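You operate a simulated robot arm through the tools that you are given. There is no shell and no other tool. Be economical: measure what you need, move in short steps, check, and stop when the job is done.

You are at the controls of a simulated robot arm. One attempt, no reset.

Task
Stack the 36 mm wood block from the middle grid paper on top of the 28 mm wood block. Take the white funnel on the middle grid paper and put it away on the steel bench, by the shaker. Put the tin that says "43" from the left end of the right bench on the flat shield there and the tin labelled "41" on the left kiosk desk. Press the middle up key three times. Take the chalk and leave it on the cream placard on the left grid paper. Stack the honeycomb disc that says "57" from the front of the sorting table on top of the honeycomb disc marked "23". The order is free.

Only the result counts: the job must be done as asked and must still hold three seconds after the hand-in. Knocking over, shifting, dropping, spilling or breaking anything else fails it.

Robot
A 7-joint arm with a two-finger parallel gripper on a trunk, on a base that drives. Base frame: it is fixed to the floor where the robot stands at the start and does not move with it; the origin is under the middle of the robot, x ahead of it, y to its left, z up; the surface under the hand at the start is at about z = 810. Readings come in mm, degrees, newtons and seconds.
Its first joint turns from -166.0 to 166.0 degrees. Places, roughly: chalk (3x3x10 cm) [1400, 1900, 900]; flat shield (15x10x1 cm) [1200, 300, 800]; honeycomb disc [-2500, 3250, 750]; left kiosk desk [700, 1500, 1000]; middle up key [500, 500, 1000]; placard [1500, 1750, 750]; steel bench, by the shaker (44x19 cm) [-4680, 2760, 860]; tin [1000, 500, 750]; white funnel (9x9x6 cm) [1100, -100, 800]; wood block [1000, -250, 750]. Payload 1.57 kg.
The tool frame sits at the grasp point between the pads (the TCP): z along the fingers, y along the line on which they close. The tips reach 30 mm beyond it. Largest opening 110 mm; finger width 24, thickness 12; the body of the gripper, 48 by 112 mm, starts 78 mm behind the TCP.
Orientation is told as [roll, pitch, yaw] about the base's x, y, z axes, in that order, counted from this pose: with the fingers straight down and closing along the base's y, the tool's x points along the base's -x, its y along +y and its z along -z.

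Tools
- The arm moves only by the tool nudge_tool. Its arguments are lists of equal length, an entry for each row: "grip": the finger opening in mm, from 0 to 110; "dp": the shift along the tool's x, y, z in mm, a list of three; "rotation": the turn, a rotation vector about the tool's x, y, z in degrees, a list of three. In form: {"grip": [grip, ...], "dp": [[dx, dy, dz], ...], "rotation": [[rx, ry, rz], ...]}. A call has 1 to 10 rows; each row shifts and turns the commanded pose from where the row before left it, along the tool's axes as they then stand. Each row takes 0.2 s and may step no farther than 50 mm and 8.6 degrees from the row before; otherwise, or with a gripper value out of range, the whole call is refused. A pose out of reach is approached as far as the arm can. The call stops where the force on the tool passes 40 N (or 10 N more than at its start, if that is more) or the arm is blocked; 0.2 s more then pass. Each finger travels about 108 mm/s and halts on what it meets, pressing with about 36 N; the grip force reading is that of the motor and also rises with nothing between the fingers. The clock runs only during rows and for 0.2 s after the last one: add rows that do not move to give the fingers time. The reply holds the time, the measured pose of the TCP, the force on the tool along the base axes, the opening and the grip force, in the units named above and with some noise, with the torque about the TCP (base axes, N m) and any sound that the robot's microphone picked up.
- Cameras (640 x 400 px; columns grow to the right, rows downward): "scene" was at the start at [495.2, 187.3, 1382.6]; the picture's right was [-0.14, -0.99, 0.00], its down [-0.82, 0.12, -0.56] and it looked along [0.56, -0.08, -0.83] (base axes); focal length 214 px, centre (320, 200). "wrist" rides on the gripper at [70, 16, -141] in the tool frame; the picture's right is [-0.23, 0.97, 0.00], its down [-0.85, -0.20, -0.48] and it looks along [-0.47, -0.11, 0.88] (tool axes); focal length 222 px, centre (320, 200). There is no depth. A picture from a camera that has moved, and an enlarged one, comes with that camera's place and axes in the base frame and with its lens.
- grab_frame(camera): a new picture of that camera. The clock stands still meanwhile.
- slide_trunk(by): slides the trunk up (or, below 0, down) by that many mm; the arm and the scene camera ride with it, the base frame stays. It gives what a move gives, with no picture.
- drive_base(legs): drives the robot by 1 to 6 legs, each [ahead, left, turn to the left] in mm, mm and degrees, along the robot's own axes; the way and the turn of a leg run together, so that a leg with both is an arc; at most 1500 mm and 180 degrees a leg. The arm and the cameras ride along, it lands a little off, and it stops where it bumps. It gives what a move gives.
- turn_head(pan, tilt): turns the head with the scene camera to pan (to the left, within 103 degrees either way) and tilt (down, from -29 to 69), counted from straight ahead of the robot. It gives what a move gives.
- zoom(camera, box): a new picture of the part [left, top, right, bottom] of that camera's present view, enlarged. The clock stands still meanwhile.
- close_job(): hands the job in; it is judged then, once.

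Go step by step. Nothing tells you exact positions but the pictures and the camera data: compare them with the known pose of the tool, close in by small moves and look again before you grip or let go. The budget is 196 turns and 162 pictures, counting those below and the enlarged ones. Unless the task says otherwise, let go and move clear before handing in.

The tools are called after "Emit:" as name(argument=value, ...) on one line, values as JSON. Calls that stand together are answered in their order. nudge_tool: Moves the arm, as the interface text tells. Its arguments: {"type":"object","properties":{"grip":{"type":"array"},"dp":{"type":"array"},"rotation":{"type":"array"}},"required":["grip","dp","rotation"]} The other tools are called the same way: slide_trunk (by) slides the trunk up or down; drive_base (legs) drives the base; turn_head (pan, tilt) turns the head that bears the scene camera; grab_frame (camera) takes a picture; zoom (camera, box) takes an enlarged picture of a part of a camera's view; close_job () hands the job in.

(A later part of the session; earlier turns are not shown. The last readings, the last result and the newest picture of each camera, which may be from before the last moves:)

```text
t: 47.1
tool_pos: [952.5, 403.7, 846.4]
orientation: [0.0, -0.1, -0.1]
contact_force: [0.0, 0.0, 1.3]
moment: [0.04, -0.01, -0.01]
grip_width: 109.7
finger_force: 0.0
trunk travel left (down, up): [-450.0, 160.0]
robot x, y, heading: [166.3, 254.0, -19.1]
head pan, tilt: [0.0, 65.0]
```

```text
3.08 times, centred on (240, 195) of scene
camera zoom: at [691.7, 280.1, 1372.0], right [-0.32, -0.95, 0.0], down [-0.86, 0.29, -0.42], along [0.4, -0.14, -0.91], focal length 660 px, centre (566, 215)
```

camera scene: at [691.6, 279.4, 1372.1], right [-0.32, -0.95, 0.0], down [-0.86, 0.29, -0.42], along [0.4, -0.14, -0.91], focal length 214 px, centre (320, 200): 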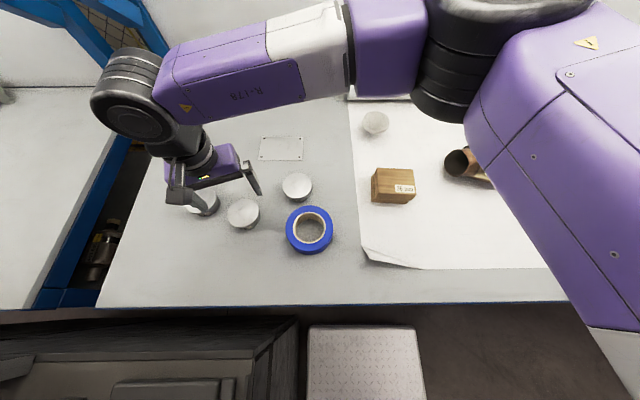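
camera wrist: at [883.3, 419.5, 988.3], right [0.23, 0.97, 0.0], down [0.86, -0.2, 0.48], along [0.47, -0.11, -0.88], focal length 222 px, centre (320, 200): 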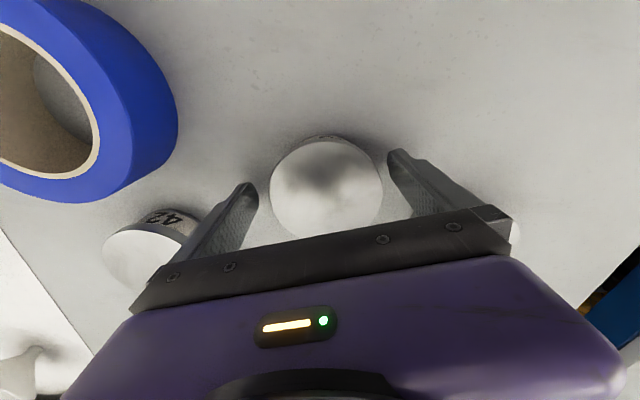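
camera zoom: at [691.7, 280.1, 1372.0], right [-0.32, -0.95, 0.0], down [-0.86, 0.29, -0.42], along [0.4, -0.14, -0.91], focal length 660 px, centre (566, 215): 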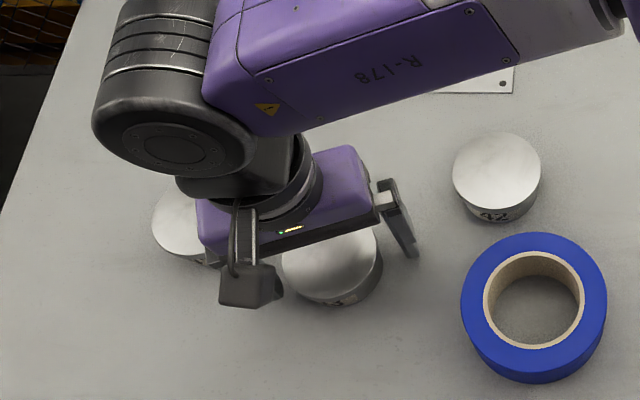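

Good. Grip and lift.

Emit:
nudge_tool(grip=[0, 0, 0, 0, 0, 0, 0], dp=[[0, 0, 0], [0, 0, 0], [0, 0, 0], [0, 0, -25], [0, 0, -40], [0, 0, -40], [0, 0, 0]], rotation=[[0, 0, 0], [0, 0, 0], [0, 0, 0], [0, 0, 0], [0, 0, 0], [0, 0, 0], [0, 0, 0]])

Emit:
grab_frame(camera="wrist")

```text
t: 48.7
tool_pos: [951.6, 404.1, 953.3]
orientation: [0.2, 0.1, -0.2]
contact_force: [-0.3, 0.7, -0.5]
moment: [-0.02, 0.01, 0.01]
grip_width: 79.4
finger_force: 36.3
trunk travel left (down, up): [-450.0, 160.0]
robot x, y, heading: [168.2, 251.8, -19.0]
head pan, tilt: [0.0, 65.0]
```

```text
123 pictures are left
camera wrist: at [881.9, 421.3, 1094.4], right [0.23, 0.97, 0.0], down [0.86, -0.2, 0.48], along [0.46, -0.11, -0.88], focal length 222 px, centre (320, 200)
```

wrist: 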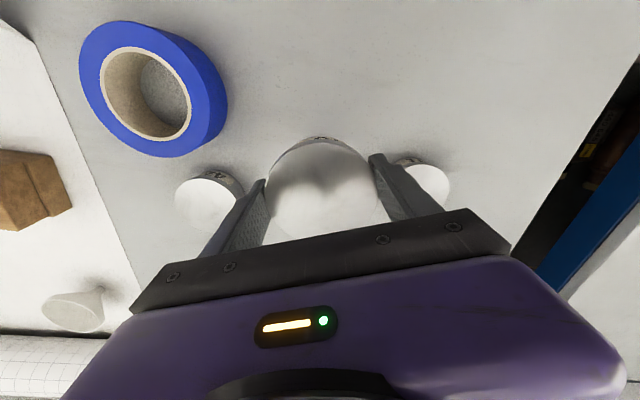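

The tin is held. The shield is at the rim of reach, so I inch the base forward 45 mm.

Emit:
drive_base(legs=[[45, 0, 0]])

Emit:
grab_frame(camera="scene")

```text
t: 49.6
tool_pos: [994.2, 389.8, 954.0]
orientation: [0.1, 0.1, -0.1]
contact_force: [-0.5, -0.1, -0.2]
moment: [-0.02, -0.02, -0.01]
grip_width: 79.3
finger_force: 35.9
trunk travel left (down, up): [-450.0, 160.0]
robot x, y, heading: [206.6, 233.9, -18.8]
head pan, tilt: [0.0, 65.0]
```

```text
122 pictures are left
camera scene: at [734.3, 265.7, 1372.0], right [-0.32, -0.95, 0.0], down [-0.86, 0.29, -0.42], along [0.4, -0.14, -0.91], focal length 214 px, centre (320, 200)
```

scene: 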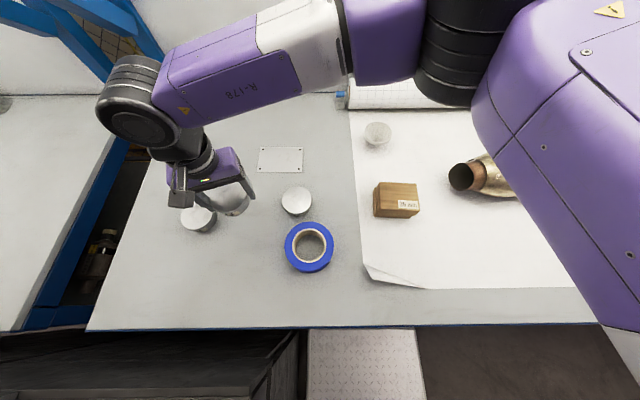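

Shield centre confirmed at (1152, 253). Moving the tin above it.

Emit:
nudge_tool(grip=[0, 0, 0, 0, 0, 0], dp=[[-31.2, -27.4, 0], [-31.2, -27.4, 0], [-31.2, -27.4, 0], [-31.2, -27.4, 0], [-31.2, -27.4, 0], [0, 0, 30]], rotation=[[0, 0, 0], [0, 0, 0], [0, 0, 0], [0, 0, 0], [0, 0, 0], [0, 0, 0]])

Emit:
grab_frame(camera="wrist")

Emit:
zoom(camera="scene", box=[200, 100, 360, 200])

```text
t: 51.0
tool_pos: [1151.8, 252.2, 924.2]
orientation: [0.1, 0.2, 0.1]
contact_force: [0.3, 0.4, -0.1]
moment: [-0.02, -0.02, 0.01]
grip_width: 79.4
finger_force: 36.3
trunk travel left (down, up): [-450.0, 160.0]
robot x, y, heading: [210.4, 234.7, -18.7]
head pan, tilt: [0.0, 65.0]
```

```text
121 pictures are left
camera wrist: at [1082.1, 269.0, 1064.8], right [0.23, 0.97, 0.0], down [0.86, -0.2, 0.48], along [0.47, -0.11, -0.88], focal length 222 px, centre (320, 200)
```

wrist: 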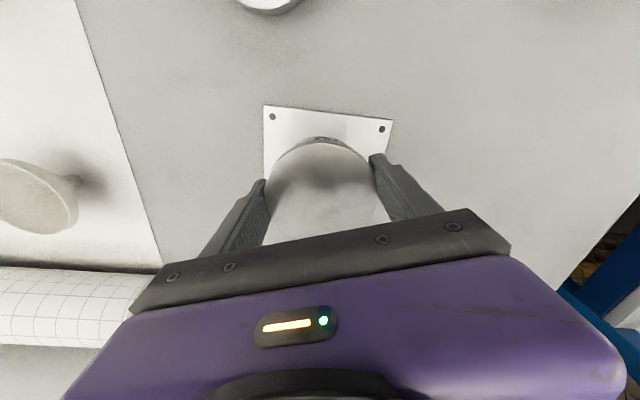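

```text
4.00 times, centred on (280, 150) of scene
camera zoom: at [734.2, 265.5, 1372.1], right [-0.32, -0.95, 0.0], down [-0.86, 0.29, -0.42], along [0.4, -0.14, -0.91], focal length 858 px, centre (480, 400)
```

zoom: 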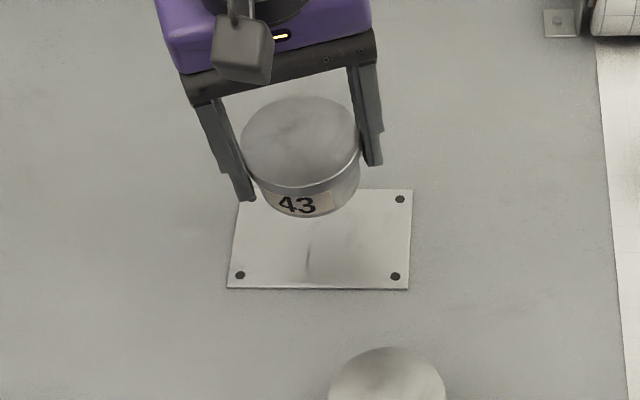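

Label 43 confirmed and centred. Lowering towards the shield.

Emit:
nudge_tool(grip=[0, 0, 0, 0, 0, 0, 0], dp=[[0, 0, 25], [0, 0, 20], [0, 0, 14], [0, 0, 3], [0, 0, 2], [0, 0, 2], [0, 0, 0]], rotation=[[0, 0, 0], [0, 0, 0], [0, 0, 0], [0, 0, 0], [0, 0, 0], [0, 0, 0], [0, 0, 0]])

Emit:
nudge_tool(grip=[0, 0, 0, 0, 0], dp=[[0, 0, 2], [0, 0, 1.5], [0, 0, 1], [0, 0, 1], [0, 0, 0]], rotation=[[0, 0, 0], [0, 0, 0], [0, 0, 0], [0, 0, 0], [0, 0, 0]])

Emit:
zoom(camera="scene", box=[200, 100, 360, 200])

```text
t: 52.6
tool_pos: [1149.6, 252.1, 856.2]
orientation: [0.1, 0.0, -0.1]
contact_force: [0.3, 0.4, 0.3]
moment: [0.02, 0.02, -0.01]
grip_width: 79.3
finger_force: 36.2
trunk travel left (down, up): [-450.0, 160.0]
robot x, y, heading: [211.3, 235.9, -18.6]
head pan, tilt: [0.0, 65.0]
```

```text
t: 53.8
tool_pos: [1150.7, 253.2, 851.0]
orientation: [0.1, 0.1, 0.1]
contact_force: [1.0, -1.0, 0.0]
moment: [0.01, 0.01, 0.04]
grip_width: 79.6
finger_force: 36.5
trunk travel left (down, up): [-450.0, 160.0]
robot x, y, heading: [209.8, 237.1, -18.9]
head pan, tilt: [0.0, 65.0]
```

```text
4.00 times, centred on (280, 150) of scene
camera zoom: at [734.4, 265.7, 1372.0], right [-0.32, -0.95, 0.0], down [-0.86, 0.29, -0.42], along [0.4, -0.14, -0.91], focal length 858 px, centre (480, 400)
```

zoom: 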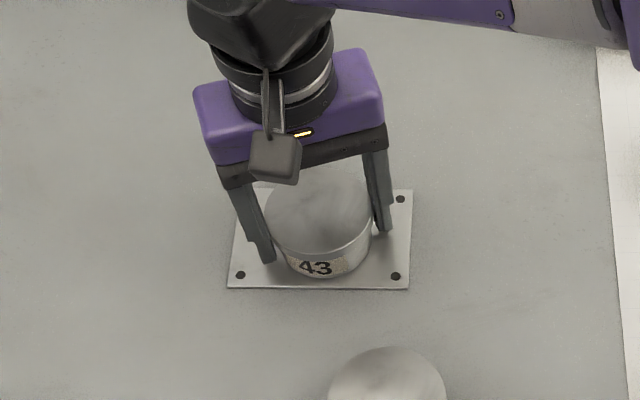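

Emit:
nudge_tool(grip=[0, 0, 0, 0, 0], dp=[[0, 0, 0.8], [0, 0, 0.8], [0, 0, 0.8], [0, 0, 0.6], [0, 0, 0]], rotation=[[0, 0, 0], [0, 0, 0], [0, 0, 0], [0, 0, 0], [0, 0, 0]])

```text
t: 55.0
tool_pos: [1151.2, 252.6, 848.5]
orientation: [0.1, 0.0, -0.1]
contact_force: [-2.5, -1.4, 17.1]
moment: [0.02, 0.05, 0.0]
grip_width: 79.3
finger_force: 36.0
trunk travel left (down, up): [-450.0, 160.0]
robot x, y, heading: [209.8, 239.2, -18.8]
head pan, tilt: [0.0, 65.0]
```

Contact. Release and rise.

Emit:
nudge_tool(grip=[0, 95, 108, 108, 108, 108, 108], dp=[[0, 0, -0.8], [0, 0, 0], [0, 0, 0], [0, 0, 0], [0, 0, -30], [0, 0, -45], [0, 0, -45]], rotation=[[0, 0, 0], [0, 0, 0], [0, 0, 0], [0, 0, 0], [0, 0, 0], [0, 0, 0], [0, 0, 0]])

Emit:
zoom(camera="scene", box=[140, 100, 360, 250])

```text
t: 56.6
tool_pos: [1149.7, 252.7, 971.6]
orientation: [0.0, 0.2, 0.0]
contact_force: [1.0, -0.1, -0.6]
moment: [-0.01, -0.01, -0.03]
grip_width: 107.9
finger_force: 0.2
trunk travel left (down, up): [-450.0, 160.0]
robot x, y, heading: [208.0, 235.7, -18.8]
head pan, tilt: [0.0, 65.0]
```

```text
2.67 times, centred on (250, 175) of scene
camera zoom: at [734.6, 265.7, 1371.8], right [-0.32, -0.95, 0.0], down [-0.86, 0.29, -0.42], along [0.4, -0.14, -0.91], focal length 572 px, centre (507, 267)
```

zoom: 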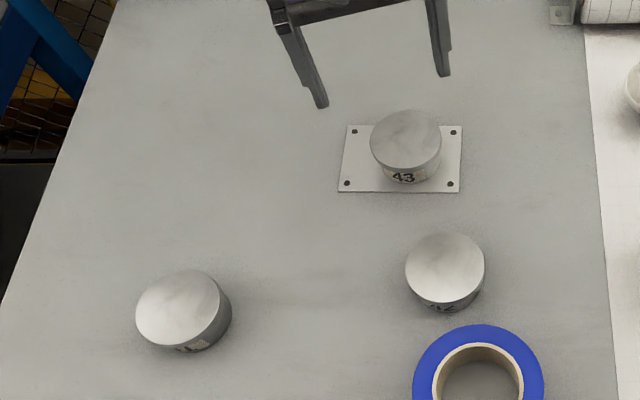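

Tin 43 sits on the shield. Next I fetch tin 41 at (1025, 503).

Emit:
nudge_tool(grip=[110, 110, 110, 110, 110, 110, 110], dp=[[20.7, 41.8, 2], [20.7, 41.8, 2], [20.7, 41.8, 2], [20.7, 41.8, 2], [20.7, 41.8, 2], [20.7, 41.8, 2], [0, 0, 0]], rotation=[[0, 0, 0], [0, 0, 0], [0, 0, 0], [0, 0, 0], [0, 0, 0], [0, 0, 0], [0, 0, 0]])

Emit:
grab_frame(camera="wrist")

```text
t: 58.2
tool_pos: [1025.3, 505.9, 957.6]
orientation: [0.1, 0.1, 0.0]
contact_force: [-0.3, 0.3, -0.8]
moment: [0.02, 0.0, 0.05]
grip_width: 110.1
finger_force: 0.1
trunk travel left (down, up): [-450.0, 160.0]
robot x, y, heading: [212.5, 240.7, -19.0]
head pan, tilt: [0.0, 65.0]
```

```text
117 pictures are left
camera wrist: at [955.4, 522.6, 1099.0], right [0.23, 0.97, 0.0], down [0.86, -0.2, 0.48], along [0.46, -0.11, -0.88], focal length 222 px, centre (320, 200)
```

wrist: 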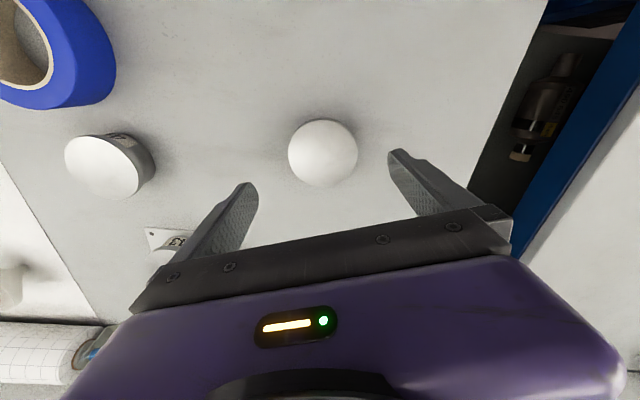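

Well centred again; descend, grip and lift.

Emit:
nudge_tool(grip=[110, 110, 110, 110, 110], dp=[[0, 1, 30], [0, 0, 30], [0, 0, 25], [0, 0, 19], [0, 0, 7]], rotation=[[0, 0, 0], [0, 0, 0], [0, 0, 0], [0, 0, 0], [0, 0, 0]])

Emit:
nudge_tool(grip=[0, 0, 0, 0, 0, 0, 0], dp=[[0, 0, 0], [0, 0, 0], [0, 0, 0], [0, 0, -25], [0, 0, -40], [0, 0, -40], [0, 0, 0]], rotation=[[0, 0, 0], [0, 0, 0], [0, 0, 0], [0, 0, 0], [0, 0, 0], [0, 0, 0], [0, 0, 0]])

Emit:
grab_frame(camera="wrist")

```text
t: 59.4
tool_pos: [1025.7, 505.4, 846.6]
orientation: [0.1, 0.1, 0.0]
contact_force: [-0.2, -0.2, -0.2]
moment: [0.01, 0.0, 0.01]
grip_width: 110.0
finger_force: 0.0
trunk travel left (down, up): [-450.0, 160.0]
robot x, y, heading: [210.5, 240.0, -19.1]
head pan, tilt: [0.0, 65.0]
```

```text
t: 61.0
tool_pos: [1027.4, 504.7, 952.7]
orientation: [0.1, 0.1, -0.1]
contact_force: [1.0, 0.5, -0.1]
moment: [-0.01, 0.05, 0.0]
grip_width: 79.2
finger_force: 36.1
trunk travel left (down, up): [-450.0, 160.0]
robot x, y, heading: [212.4, 237.7, -18.8]
head pan, tilt: [0.0, 65.0]
```

```text
116 pictures are left
camera wrist: at [957.9, 520.6, 1093.8], right [0.23, 0.97, 0.0], down [0.86, -0.2, 0.48], along [0.46, -0.11, -0.88], focal length 222 px, centre (320, 200)
```

wrist: 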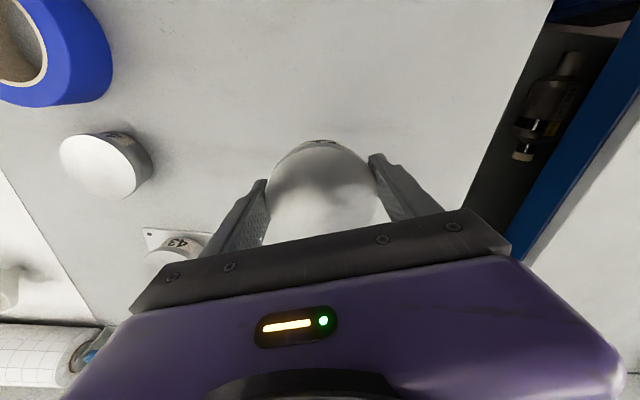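

Tin 41 is held. I raise and draw in the hand before backing away from the bench.

Emit:
nudge_tool(grip=[0, 0, 0, 0, 0, 0, 0, 0, 0, 0], dp=[[10, -38, -28], [10, -38, -28], [15, -43, -17], [15, -43, -17], [15, -43, -17], [15, -43, -17], [15, -43, -17], [15, -43, -17], [20, -43, -12], [20, -43, -12]], rotation=[[0, 0, 0], [0, 0, 0], [0, 0, 0], [0, 0, 0], [0, 0, 0], [0, 0, 0], [0, 0, 0], [0, 0, 0], [0, 0, 0], [0, 0, 0]])

Emit:
drive_base(legs=[[-400, -100, 0], [-200, -50, 0]])

Emit:
turn_head(pan=90, tilt=25)

Emit:
grab_frame(camera="scene")

```text
t: 63.2
tool_pos: [876.7, 83.6, 1134.5]
orientation: [0.1, 0.2, 0.1]
contact_force: [0.2, 0.2, -1.1]
moment: [-0.03, 0.02, 0.05]
grip_width: 79.4
finger_force: 35.5
trunk travel left (down, up): [-450.0, 160.0]
robot x, y, heading: [209.7, 235.6, -18.8]
head pan, tilt: [0.0, 65.0]
```

```text
t: 67.0
tool_pos: [335.7, 161.2, 1135.6]
orientation: [0.2, 0.0, 1.9]
contact_force: [0.6, -1.3, -0.9]
moment: [0.01, -0.02, 0.0]
grip_width: 79.3
finger_force: 35.8
trunk travel left (down, up): [-450.0, 160.0]
robot x, y, heading: [-332.7, 290.3, -16.8]
head pan, tilt: [0.0, 65.0]
stopped in leg 2: the robot was blocked; the commanded pose is now the measured one
```

```text
t: 68.6
tool_pos: [336.4, 160.2, 1135.2]
orientation: [0.0, 0.0, 1.9]
contact_force: [0.1, 0.3, -1.0]
moment: [-0.04, 0.0, 0.01]
grip_width: 79.4
finger_force: 36.1
trunk travel left (down, up): [-450.0, 160.0]
robot x, y, heading: [-332.7, 292.4, -16.9]
head pan, tilt: [90.0, 25.0]
```

```text
115 pictures are left
camera scene: at [156.9, 443.8, 1427.6], right [0.96, -0.29, 0.0], down [-0.12, -0.4, -0.91], along [0.26, 0.87, -0.42], focal length 214 px, centre (320, 200)
```

scene: 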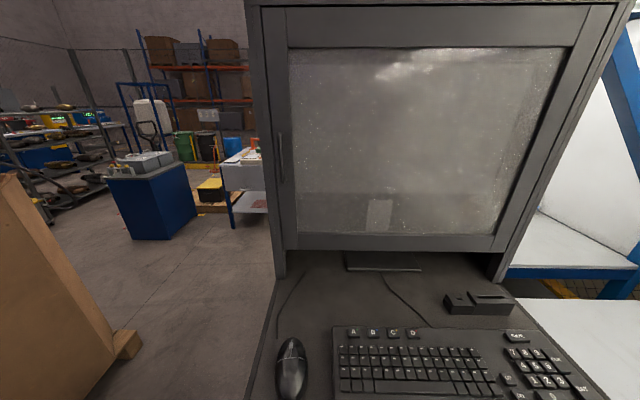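

Something blocked me behind; I look to the right rear before moving on.

Emit:
turn_head(pan=-103, tilt=30)

Emit:
grab_frame(camera="scene")

Emit:
turn_head(pan=103, tilt=45)

Emit:
grab_frame(camera="scene")

```text
t: 71.5
tool_pos: [335.7, 160.0, 1134.8]
orientation: [0.1, 0.0, 1.9]
contact_force: [-0.2, 0.3, -1.2]
moment: [0.0, 0.01, 0.02]
grip_width: 79.4
finger_force: 35.8
trunk travel left (down, up): [-450.0, 160.0]
robot x, y, heading: [-333.1, 293.4, -16.5]
head pan, tilt: [-103.0, 30.0]
```

```text
114 pictures are left
camera scene: at [85.2, 277.2, 1419.6], right [-0.87, 0.5, 0.0], down [0.25, 0.43, -0.87], along [-0.43, -0.75, -0.5], focal length 214 px, centre (320, 200)
```

scene: 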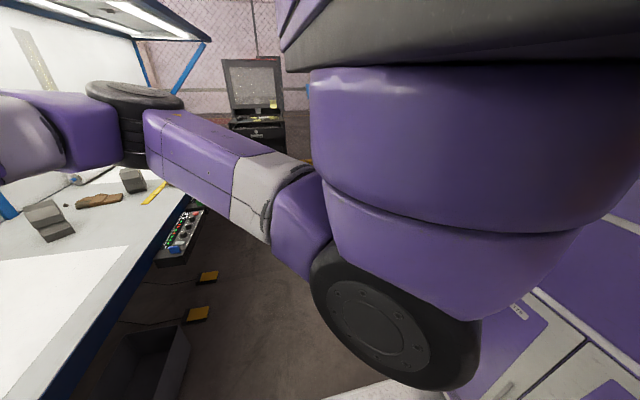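

```text
t: 74.5
tool_pos: [336.4, 160.4, 1135.3]
orientation: [0.1, -0.1, 2.0]
contact_force: [0.2, 0.4, 0.0]
moment: [-0.03, 0.02, 0.0]
grip_width: 79.0
finger_force: 36.2
trunk travel left (down, up): [-450.0, 160.0]
robot x, y, heading: [-332.2, 293.9, -16.6]
head pan, tilt: [103.0, 45.0]
```

```text
113 pictures are left
camera scene: at [135.7, 436.8, 1397.0], right [1.0, -0.07, 0.0], down [-0.05, -0.71, -0.71], along [0.05, 0.71, -0.71], focal length 214 px, centre (320, 200)
```

scene: 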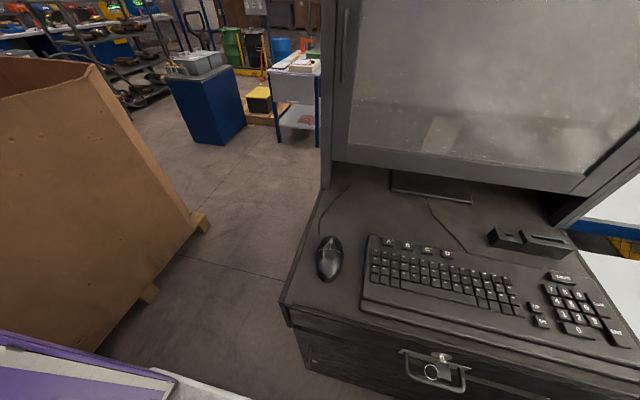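

My rear extends about 740 mm and touched the crate. I'll move clear towards the free area, turn so my rear faces the corridor between crate and kiosk, and back up through it.

Emit:
drive_base(legs=[[220, -449, 0], [0, 0, -45], [0, 0, -45]])

Emit:
turn_head(pan=103, tilt=35)

Emit:
grab_frame(camera="scene")

```text
t: 81.5
tool_pos: [-377.8, -874.1, 1135.2]
orientation: [0.2, -0.1, -87.5]
contact_force: [-0.1, 0.6, -1.2]
moment: [-0.01, -0.03, 0.0]
grip_width: 79.2
finger_force: 36.3
trunk travel left (down, up): [-450.0, 160.0]
robot x, y, heading: [-250.9, -202.9, -106.4]
head pan, tilt: [103.0, 45.0]
```

```text
t: 82.2
tool_pos: [-376.3, -873.2, 1136.1]
orientation: [0.1, 0.0, -87.5]
contact_force: [-0.4, -0.1, -1.6]
moment: [0.01, 0.03, 0.04]
grip_width: 79.2
finger_force: 35.5
trunk travel left (down, up): [-450.0, 160.0]
robot x, y, heading: [-252.6, -202.3, -106.7]
head pan, tilt: [103.0, 35.0]
```

```text
112 pictures are left
camera scene: at [-96.1, -676.6, 1411.8], right [-0.06, -1.0, 0.0], down [-0.57, 0.03, -0.82], along [0.82, -0.05, -0.57], focal length 214 px, centre (320, 200)
```

scene: 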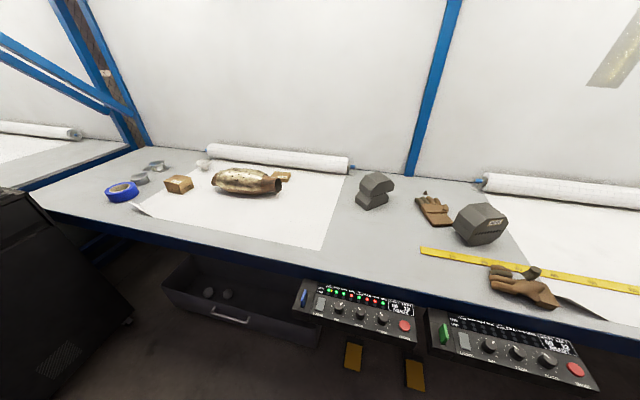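

Turned without trouble. Now I strafe to the corridor's middle line and back up half way, then look.

Emit:
drive_base(legs=[[0, -430, 0], [-900, 0, 0]])

Emit:
turn_head(pan=103, tilt=30)

Emit:
grab_frame(camera="scene")

```text
t: 84.8
tool_pos: [-716.8, -775.9, 1134.8]
orientation: [0.1, 0.0, -88.4]
contact_force: [-1.0, 0.0, -0.5]
moment: [0.02, 0.0, -0.01]
grip_width: 79.2
finger_force: 35.9
trunk travel left (down, up): [-450.0, 160.0]
robot x, y, heading: [-580.1, -105.4, -107.3]
head pan, tilt: [103.0, 35.0]
stopped in leg 1: the robot was blocked; the commanded pose is now the measured one
```

```text
t: 85.5
tool_pos: [-716.4, -774.8, 1134.0]
orientation: [0.1, 0.0, -88.4]
contact_force: [-0.4, -0.1, -0.6]
moment: [-0.02, -0.01, 0.01]
grip_width: 79.2
finger_force: 36.0
trunk travel left (down, up): [-450.0, 160.0]
robot x, y, heading: [-577.6, -105.7, -107.4]
head pan, tilt: [103.0, 30.0]
```

```text
111 pictures are left
camera scene: at [-430.5, -584.0, 1419.6], right [-0.08, -1.0, 0.0], down [-0.5, 0.04, -0.87], along [0.86, -0.07, -0.5], focal length 214 px, centre (320, 200)
```

scene: 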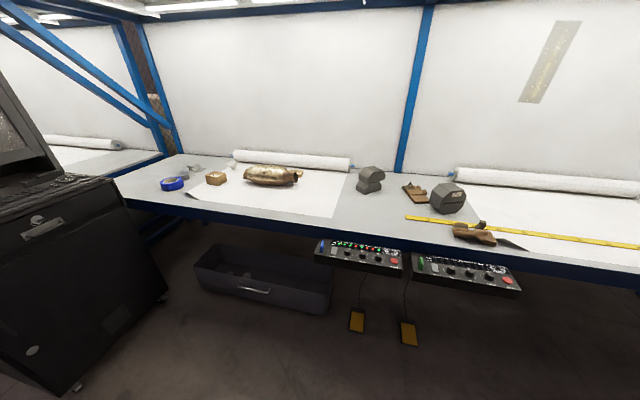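

Blocked on my right side after 345 mm. I look that way.

Emit:
turn_head(pan=-60, tilt=40)

Emit:
grab_frame(camera="scene")

Emit:
turn_head(pan=-103, tilt=55)

Emit:
grab_frame(camera="scene")

Emit:
grab_frame(camera="wrist")

```text
t: 88.0
tool_pos: [-716.2, -775.7, 1134.7]
orientation: [0.1, -0.1, -88.4]
contact_force: [0.0, 0.1, -1.0]
moment: [0.02, -0.05, -0.06]
grip_width: 79.3
finger_force: 36.2
trunk travel left (down, up): [-450.0, 160.0]
robot x, y, heading: [-582.5, -108.3, -107.4]
head pan, tilt: [-60.0, 40.0]
```

```text
110 pictures are left
camera scene: at [-603.6, -595.8, 1404.3], right [-0.22, 0.98, 0.0], down [0.63, 0.14, -0.77], along [-0.75, -0.17, -0.64], focal length 214 px, centre (320, 200)
```

scene: 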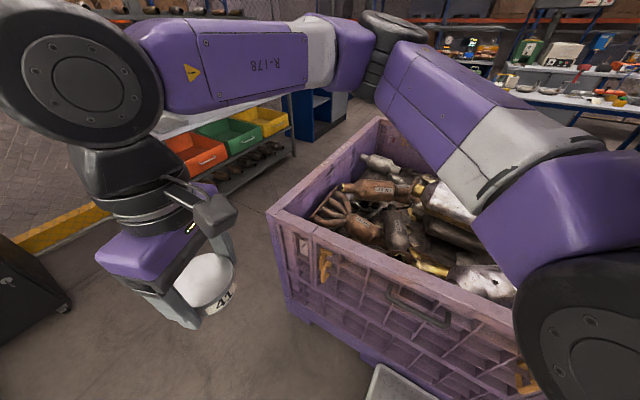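

```text
t: 89.1
tool_pos: [-716.9, -775.5, 1135.9]
orientation: [0.1, 0.0, -88.4]
contact_force: [-0.2, 0.1, -1.2]
moment: [0.04, 0.0, 0.03]
grip_width: 79.1
finger_force: 36.3
trunk travel left (down, up): [-450.0, 160.0]
robot x, y, heading: [-578.8, -112.2, -107.0]
head pan, tilt: [-103.0, 55.0]
```

```text
109 pictures are left
camera scene: at [-582.9, -540.7, 1383.6], right [0.5, 0.86, 0.0], down [0.71, -0.41, -0.57], along [-0.5, 0.29, -0.82], focal length 214 px, centre (320, 200)
```

scene: 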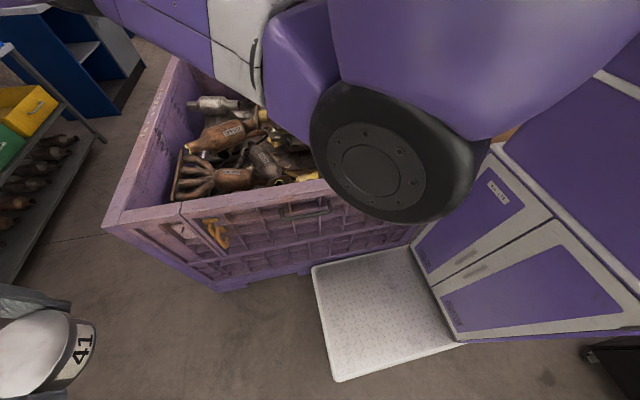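

```text
108 pictures are left
camera wrist: at [-702.8, -705.4, 1276.6], right [0.98, -0.2, 0.0], down [-0.18, -0.86, 0.48], along [-0.09, -0.47, -0.88], focal length 222 px, centre (320, 200)
```

wrist: 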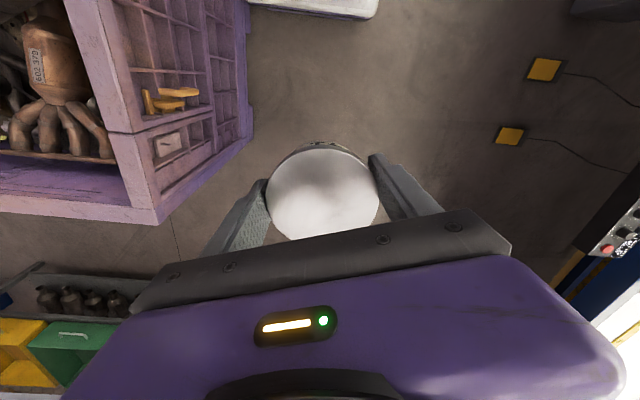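

A purple crate of parts stands at my right; I estimate my half width at ~305 mm and rear at ~430 mm, leaving ~55 mm each side past the kiosk. I shift 50 mm left and back up 380 mm, then check.

Emit:
drive_base(legs=[[0, 50, 0], [-380, 0, 0]])

Emit:
turn_head(pan=103, tilt=50)

Emit:
grab_frame(camera="scene")

Emit:
turn_head(pan=-103, tilt=60)

Emit:
grab_frame(camera="scene")

```text
t: 92.0
tool_pos: [-557.5, -423.0, 1135.2]
orientation: [0.1, 0.0, -88.7]
contact_force: [-0.2, -0.1, -0.7]
moment: [-0.02, 0.02, 0.0]
grip_width: 78.8
finger_force: 35.7
trunk travel left (down, up): [-450.0, 160.0]
robot x, y, heading: [-423.9, 242.7, -107.5]
head pan, tilt: [-103.0, 55.0]
```

```text
t: 95.0
tool_pos: [-557.1, -423.8, 1134.7]
orientation: [0.1, 0.0, -88.6]
contact_force: [-1.2, 0.3, -0.7]
moment: [0.01, -0.02, -0.02]
grip_width: 79.0
finger_force: 36.2
trunk travel left (down, up): [-450.0, 160.0]
robot x, y, heading: [-418.5, 246.8, -108.1]
head pan, tilt: [103.0, 50.0]
```

```text
107 pictures are left
camera scene: at [-283.8, -231.2, 1390.1], right [-0.08, -1.0, 0.0], down [-0.76, 0.06, -0.64], along [0.64, -0.05, -0.77], focal length 214 px, centre (320, 200)
```

scene: 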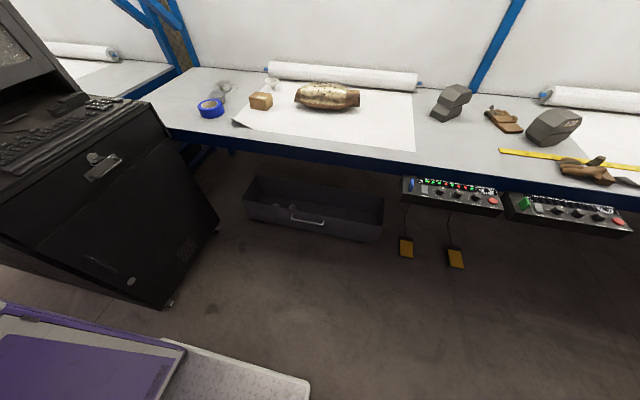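

```text
t: 98.0
tool_pos: [-556.9, -423.8, 1135.4]
orientation: [0.0, 0.0, -88.7]
contact_force: [-0.5, 0.0, -0.9]
moment: [0.04, 0.02, 0.0]
grip_width: 79.1
finger_force: 35.8
trunk travel left (down, up): [-450.0, 160.0]
robot x, y, heading: [-417.9, 247.0, -107.4]
head pan, tilt: [-103.0, 60.0]
```

```text
106 pictures are left
camera scene: at [-417.9, -191.0, 1377.5], right [0.51, 0.86, 0.0], down [0.75, -0.44, -0.5], along [-0.43, 0.25, -0.87], focal length 214 px, centre (320, 200)
```

scene: 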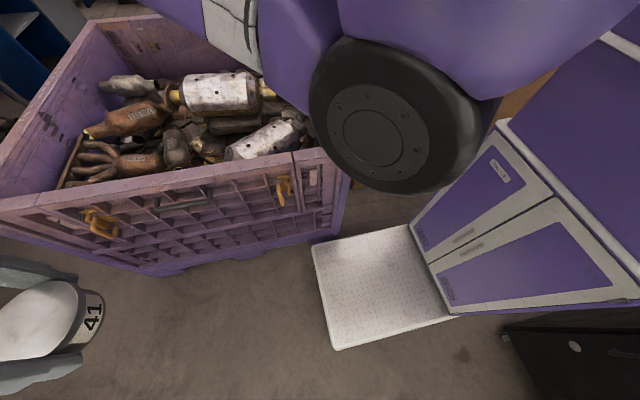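

The purple crate ends at my front, the way behind is clear with ~60 mm to the kiosk. I continue backing up, easing right once past.

Emit:
drive_base(legs=[[-450, -10, 0], [-400, -90, 0], [-350, 0, 0]])

Emit:
turn_head(pan=103, tilt=35)

Emit:
grab_frame(camera="scene")

```text
t: 104.7
tool_pos: [-290.7, 739.2, 1135.5]
orientation: [0.1, 0.0, -88.8]
contact_force: [-0.3, 0.3, -0.8]
moment: [0.02, 0.0, -0.06]
grip_width: 79.0
finger_force: 36.5
trunk travel left (down, up): [-450.0, 160.0]
robot x, y, heading: [-151.3, 1407.2, -107.9]
head pan, tilt: [-103.0, 60.0]
```

```text
t: 107.7
tool_pos: [-291.8, 740.3, 1136.7]
orientation: [0.0, -0.1, -88.9]
contact_force: [0.4, -1.5, -0.3]
moment: [-0.03, 0.01, 0.02]
grip_width: 78.9
finger_force: 36.3
trunk travel left (down, up): [-450.0, 160.0]
robot x, y, heading: [-149.6, 1407.1, -108.0]
head pan, tilt: [103.0, 35.0]
```

```text
105 pictures are left
camera scene: at [-5.4, 930.0, 1411.8], right [-0.09, -1.0, 0.0], down [-0.57, 0.05, -0.82], along [0.82, -0.07, -0.57], focal length 214 px, centre (320, 200)
```

scene: 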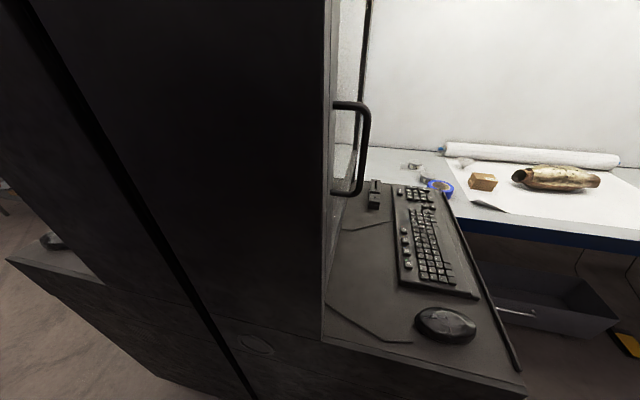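

The left kiosk seems to stand back-to-back with the middle one, facing away. I back up further to see its desk.

Emit:
drive_base(legs=[[-500, 0, 0]])

Emit:
turn_head(pan=103, tilt=40)

Emit:
grab_frame(camera="scene")

```text
t: 110.6
tool_pos: [-142.1, 1208.5, 1135.4]
orientation: [0.1, 0.0, -89.2]
contact_force: [-0.3, -0.3, 0.4]
moment: [-0.02, 0.06, 0.01]
grip_width: 79.1
finger_force: 35.5
trunk travel left (down, up): [-450.0, 160.0]
robot x, y, heading: [2.5, 1877.4, -108.0]
head pan, tilt: [103.0, 35.0]
```

```text
t: 111.3
tool_pos: [-142.0, 1209.4, 1135.0]
orientation: [0.1, 0.0, -89.3]
contact_force: [-0.4, -0.2, -0.3]
moment: [0.01, 0.04, 0.01]
grip_width: 79.0
finger_force: 35.9
trunk travel left (down, up): [-450.0, 160.0]
robot x, y, heading: [3.2, 1877.4, -108.2]
head pan, tilt: [103.0, 40.0]
```

```text
104 pictures are left
camera scene: at [141.3, 1397.5, 1404.3], right [-0.09, -1.0, 0.0], down [-0.64, 0.06, -0.77], along [0.76, -0.07, -0.64], focal length 214 px, centre (320, 200)
```

scene: 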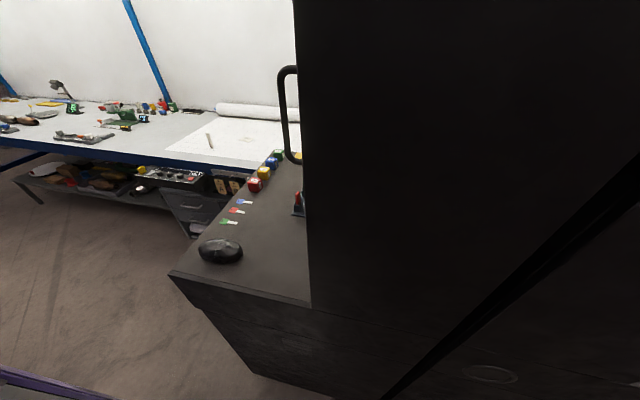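

The left kiosk's desk carries a mouse, small cards, cubes. I enlarge it.

Emit:
zoom(camera="scene", box=[160, 80, 320, 320])

Emit:
zoom(camera="scene", box=[0, 70, 300, 240])

```text
1.67 times, centred on (240, 200) of scene
camera zoom: at [141.3, 1397.5, 1404.3], right [-0.09, -1.0, 0.0], down [-0.64, 0.06, -0.77], along [0.76, -0.07, -0.64], focal length 358 px, centre (453, 200)
```

zoom: 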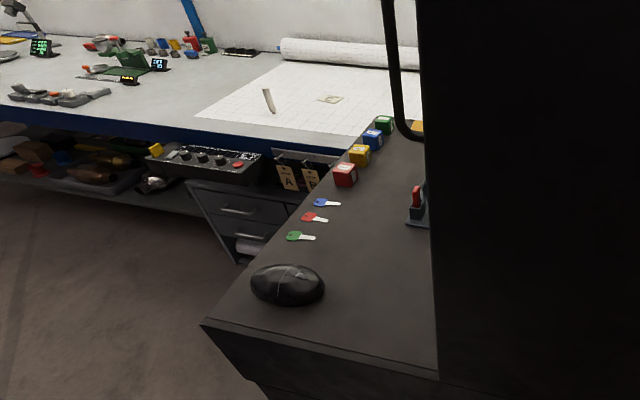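

```text
2.13 times, centred on (150, 155) of scene
camera zoom: at [141.3, 1397.5, 1404.3], right [-0.09, -1.0, 0.0], down [-0.64, 0.06, -0.77], along [0.76, -0.07, -0.64], focal length 458 px, centre (683, 296)
```

zoom: 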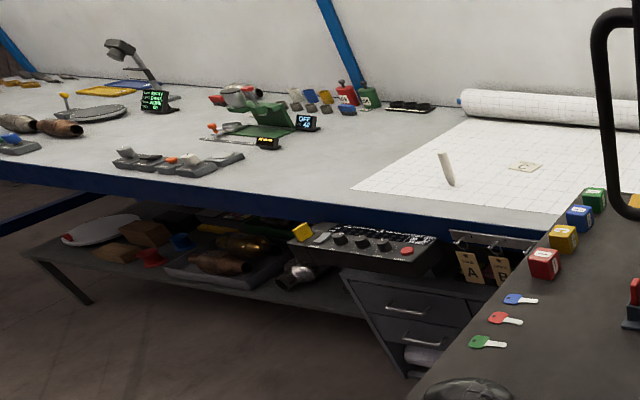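

The chalk stands upright on the left grid paper and the placard "C" lies beside it. Free desk space is around (505, 1475). I back up 400 mm more and turn left in two steps.

Emit:
drive_base(legs=[[-400, 0, 0], [0, 0, 40]])

Emit:
turn_head(pan=103, tilt=30)

Emit:
grab_frame(camera="scene")

```text
t: 115.6
tool_pos: [446.3, 1651.8, 1135.5]
orientation: [0.1, 0.0, -48.8]
contact_force: [-0.2, 0.7, -0.8]
moment: [0.01, 0.01, 0.01]
grip_width: 78.7
finger_force: 36.0
trunk travel left (down, up): [-450.0, 160.0]
robot x, y, heading: [124.8, 2250.4, -67.6]
head pan, tilt: [103.0, 40.0]
```

```text
t: 116.3
tool_pos: [446.2, 1651.5, 1134.9]
orientation: [0.1, 0.0, -48.7]
contact_force: [-0.5, -0.7, -0.3]
moment: [0.0, 0.0, -0.01]
grip_width: 79.0
finger_force: 36.2
trunk travel left (down, up): [-450.0, 160.0]
robot x, y, heading: [121.7, 2251.7, -67.6]
head pan, tilt: [103.0, 30.0]
```

```text
101 pictures are left
camera scene: at [543.0, 1983.3, 1419.6], right [0.58, -0.82, 0.0], down [-0.41, -0.29, -0.87], along [0.71, 0.5, -0.5], focal length 214 px, centre (320, 200)
```

scene: 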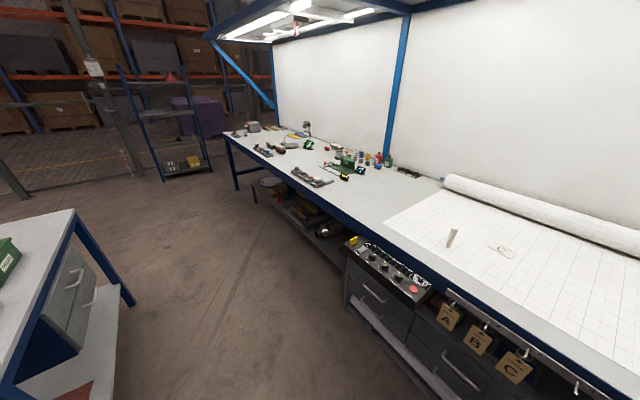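

I'm already pointing at the left kiosk's desk. I look at it with both cameras.

Emit:
turn_head(pan=-5, tilt=45)

Emit:
grab_frame(camera="scene")

Emit:
grab_frame(camera="wrist")

```text
t: 118.2
tool_pos: [446.4, 1650.9, 1136.5]
orientation: [0.1, 0.0, -48.8]
contact_force: [-0.4, 0.6, -0.2]
moment: [-0.01, 0.02, 0.01]
grip_width: 78.7
finger_force: 36.7
trunk travel left (down, up): [-450.0, 160.0]
robot x, y, heading: [124.1, 2253.9, -67.7]
head pan, tilt: [-5.0, 45.0]
```

```text
100 pictures are left
camera scene: at [493.2, 1853.5, 1397.0], right [-0.95, -0.3, 0.0], down [-0.21, 0.68, -0.71], along [0.21, -0.68, -0.71], focal length 214 px, centre (320, 200)
```

scene: 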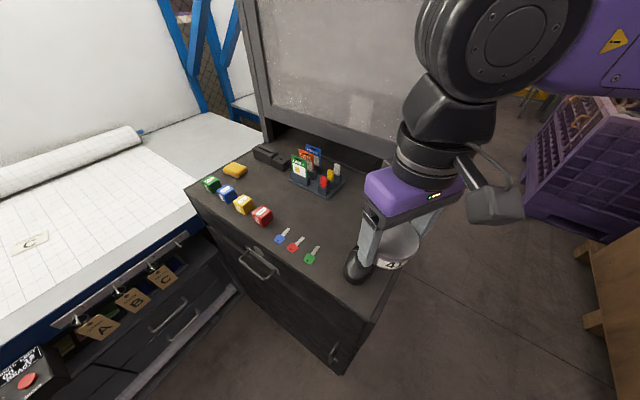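

```text
99 pictures are left
camera wrist: at [412.8, 1715.4, 1276.5], right [0.88, 0.47, 0.0], down [0.41, -0.78, 0.48], along [0.23, -0.42, -0.88], focal length 222 px, centre (320, 200)
```

wrist: 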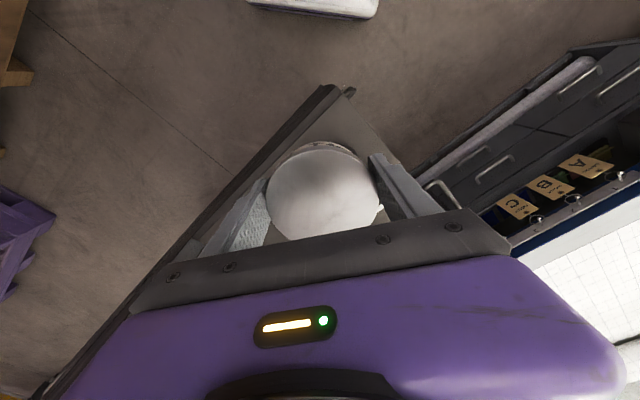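

Desk height comes out at z ≈ 966 and a free patch around (520, 1500). I bring the tin over it.

Emit:
nudge_tool(grip=[0, 0, 0, 0, 0, 0, 0], dp=[[-40.5, -11, 0], [-40.5, -11, 0], [-40.5, -11, 0], [-40.5, -11, 0], [0, 0, 25], [0, 0, 25], [0, 0, 10]], rotation=[[0, 0, 0], [0, 0, 0], [0, 0, 0], [0, 0, 0], [0, 0, 0], [0, 0, 0], [0, 0, 0]])

Emit:
grab_frame(camera="wrist")

Emit:
grab_frame(camera="scene")

```text
t: 119.8
tool_pos: [520.1, 1501.8, 1075.9]
orientation: [0.0, 0.0, -48.8]
contact_force: [-0.4, 0.1, -0.7]
moment: [0.03, -0.01, 0.01]
grip_width: 78.6
finger_force: 36.2
trunk travel left (down, up): [-450.0, 160.0]
robot x, y, heading: [124.4, 2253.0, -67.4]
head pan, tilt: [-5.0, 45.0]
```

```text
98 pictures are left
camera wrist: at [486.5, 1564.5, 1216.6], right [0.88, 0.47, 0.0], down [0.41, -0.77, 0.48], along [0.23, -0.42, -0.88], focal length 222 px, centre (320, 200)
```

wrist: 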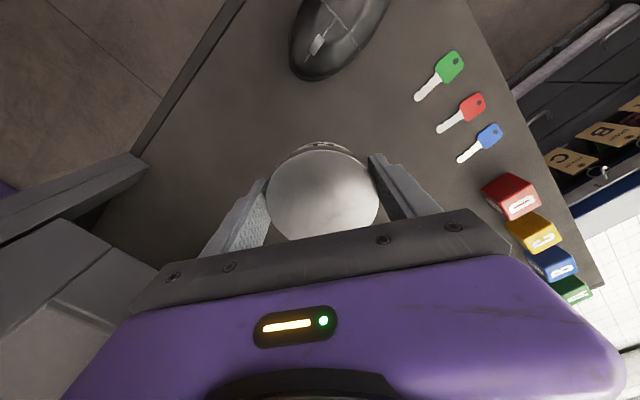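

```text
97 pictures are left
camera scene: at [493.2, 1853.5, 1397.0], right [-0.96, -0.3, 0.0], down [-0.21, 0.68, -0.71], along [0.21, -0.68, -0.71], focal length 214 px, centre (320, 200)
```

scene: 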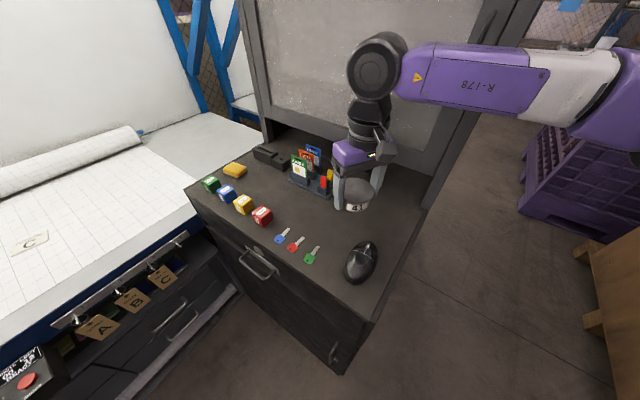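

Clear all around. Lowering onto the desk.

Emit:
nudge_tool(grip=[0, 0, 0, 0, 0, 0, 0], dp=[[0, 0, 25], [0, 0, 20], [0, 0, 10], [0, 0, 4], [0, 0, 3], [0, 0, 2], [0, 0, 0]], rotation=[[0, 0, 0], [0, 0, 0], [0, 0, 0], [0, 0, 0], [0, 0, 0], [0, 0, 0], [0, 0, 0]])

Emit:
zoom(camera="scene", box=[270, 120, 430, 260])

```text
t: 121.4
tool_pos: [521.0, 1501.4, 1012.0]
orientation: [0.1, 0.1, -48.8]
contact_force: [0.8, -0.3, 0.5]
moment: [0.0, 0.01, 0.03]
grip_width: 78.8
finger_force: 35.8
trunk travel left (down, up): [-450.0, 160.0]
robot x, y, heading: [125.7, 2256.4, -67.9]
head pan, tilt: [-5.0, 45.0]
```

```text
2.86 times, centred on (350, 190) of scene
camera zoom: at [493.2, 1853.5, 1397.0], right [-0.96, -0.3, 0.0], down [-0.21, 0.68, -0.71], along [0.21, -0.68, -0.71], focal length 613 px, centre (234, 229)
```

zoom: 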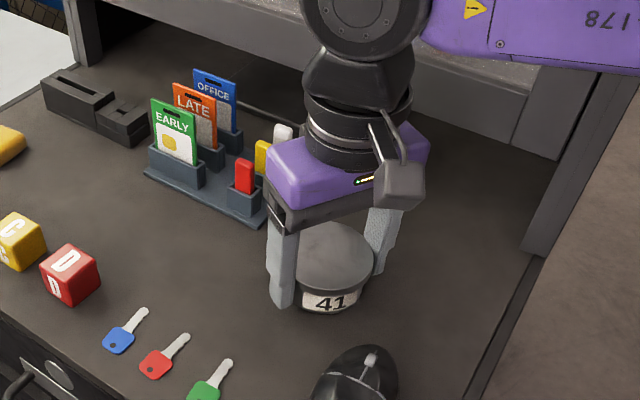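

Close to the desk; finer steps until contact.

Emit:
nudge_tool(grip=[0, 0, 0, 0, 0, 0, 0, 0], dp=[[0, 0, 2], [0, 0, 1.5], [0, 0, 1.5], [0, 0, 1], [0, 0, 1], [0, 0, 1], [0, 0, 1], [0, 0, 0]], rotation=[[0, 0, 0], [0, 0, 0], [0, 0, 0], [0, 0, 0], [0, 0, 0], [0, 0, 0], [0, 0, 0], [0, 0, 0]])

```text
t: 123.2
tool_pos: [519.8, 1501.0, 1005.7]
orientation: [0.0, -0.3, -48.9]
contact_force: [-1.4, 0.3, 36.2]
moment: [0.0, -0.03, 0.01]
grip_width: 78.7
finger_force: 36.0
trunk travel left (down, up): [-450.0, 160.0]
robot x, y, heading: [128.2, 2253.9, -67.7]
head pan, tilt: [-5.0, 45.0]
```

Emit:
nudge_tool(grip=[0, 95, 108, 108, 108, 108, 108], dp=[[0, 0, -2.5], [0, 0, 0], [0, 0, 0], [0, 0, 0], [0, 0, -30], [0, 0, -45], [0, 0, -45]], rotation=[[0, 0, 0], [0, 0, 0], [0, 0, 0], [0, 0, 0], [0, 0, 0], [0, 0, 0], [0, 0, 0]])

Emit:
nudge_tool(grip=[110, 110, 110, 110, 110], dp=[[30, 0, -40], [40, 0, 0], [45, 0, 0], [45, 0, 0], [45, 0, 0]], rotation=[[0, 0, 0], [0, 0, 0], [0, 0, 0], [0, 0, 0], [0, 0, 0]])

Emit:
grab_frame(camera="scene")

```text
t: 124.8
tool_pos: [520.3, 1500.9, 1124.2]
orientation: [0.1, -0.1, -48.7]
contact_force: [-0.6, -0.4, -0.3]
moment: [0.0, 0.01, 0.0]
grip_width: 108.1
finger_force: 0.1
trunk travel left (down, up): [-450.0, 160.0]
robot x, y, heading: [124.0, 2256.1, -67.9]
head pan, tilt: [-5.0, 45.0]
```

```text
t: 126.0
tool_pos: [384.3, 1655.0, 1166.6]
orientation: [0.2, -0.1, -48.8]
contact_force: [0.1, 1.1, 0.3]
moment: [0.0, 0.0, -0.01]
grip_width: 110.1
finger_force: 0.2
trunk travel left (down, up): [-450.0, 160.0]
robot x, y, heading: [122.1, 2256.3, -67.9]
head pan, tilt: [-5.0, 45.0]
```

```text
95 pictures are left
camera scene: at [493.7, 1853.4, 1396.9], right [-0.96, -0.3, 0.0], down [-0.21, 0.68, -0.71], along [0.21, -0.68, -0.71], focal length 214 px, centre (320, 200)
```

scene: 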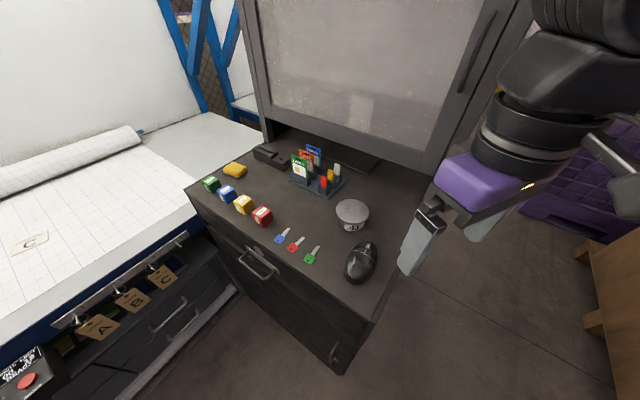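

Tin 41 stands well on the desk. Now I turn to face the left bench and approach it for the chalk at about (1412, 1935).

Emit:
drive_base(legs=[[0, 0, 49], [560, 78, 0]])

Emit:
turn_head(pan=-5, tilt=55)

Emit:
grab_frame(camera="scene")

```text
t: 131.5
tool_pos: [1309.2, 1953.3, 1166.7]
orientation: [0.0, 0.1, 0.4]
contact_force: [0.4, -0.6, -0.7]
moment: [0.02, -0.03, 0.02]
grip_width: 110.0
finger_force: 0.1
trunk travel left (down, up): [-450.0, 160.0]
robot x, y, heading: [687.6, 2148.9, -18.6]
head pan, tilt: [-5.0, 45.0]
```

```text
t: 132.2
tool_pos: [1308.8, 1954.0, 1167.0]
orientation: [0.1, 0.0, 0.5]
contact_force: [0.0, 0.7, -0.7]
moment: [0.0, 0.02, 0.0]
grip_width: 110.1
finger_force: 0.0
trunk travel left (down, up): [-450.0, 160.0]
robot x, y, heading: [683.9, 2146.4, -18.4]
head pan, tilt: [-5.0, 55.0]
```

```text
94 pictures are left
camera scene: at [1217.5, 2170.2, 1383.6], right [-0.4, -0.92, 0.0], down [-0.75, 0.33, -0.57], along [0.53, -0.23, -0.82], focal length 214 px, centre (320, 200)
```

scene: 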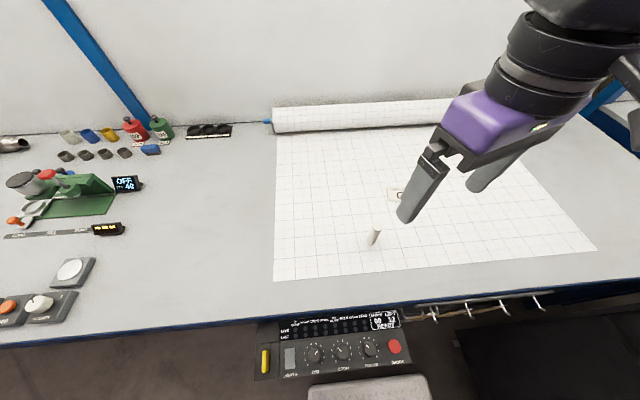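

Both are reachable from here. I enlarge chalk and placard.

Emit:
zoom(camera="scene", box=[340, 170, 440, 260])

Emit:
grab_frame(camera="wrist")

```text
4.44 times, centred on (390, 215) of scene
camera zoom: at [1217.5, 2170.2, 1383.6], right [-0.4, -0.92, 0.0], down [-0.75, 0.33, -0.57], along [0.53, -0.23, -0.82], focal length 953 px, centre (9, 133)
```

zoom: 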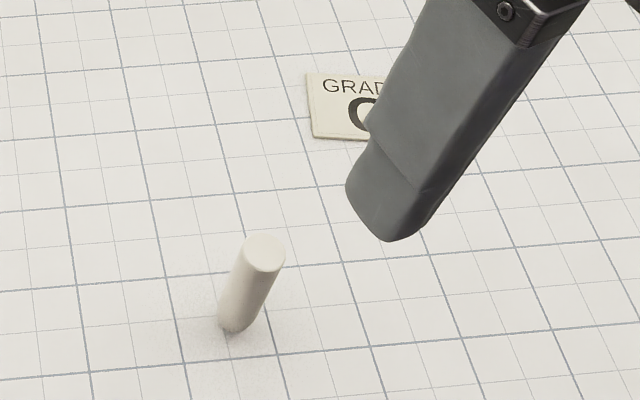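

```text
92 pictures are left
camera wrist: at [1238.5, 1969.4, 1308.0], right [0.22, 0.98, 0.0], down [0.86, -0.19, 0.48], along [0.47, -0.1, -0.88], focal length 222 px, centre (320, 200)
```

wrist: 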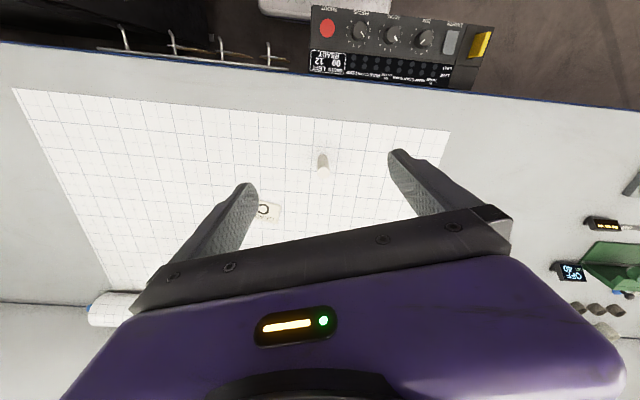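

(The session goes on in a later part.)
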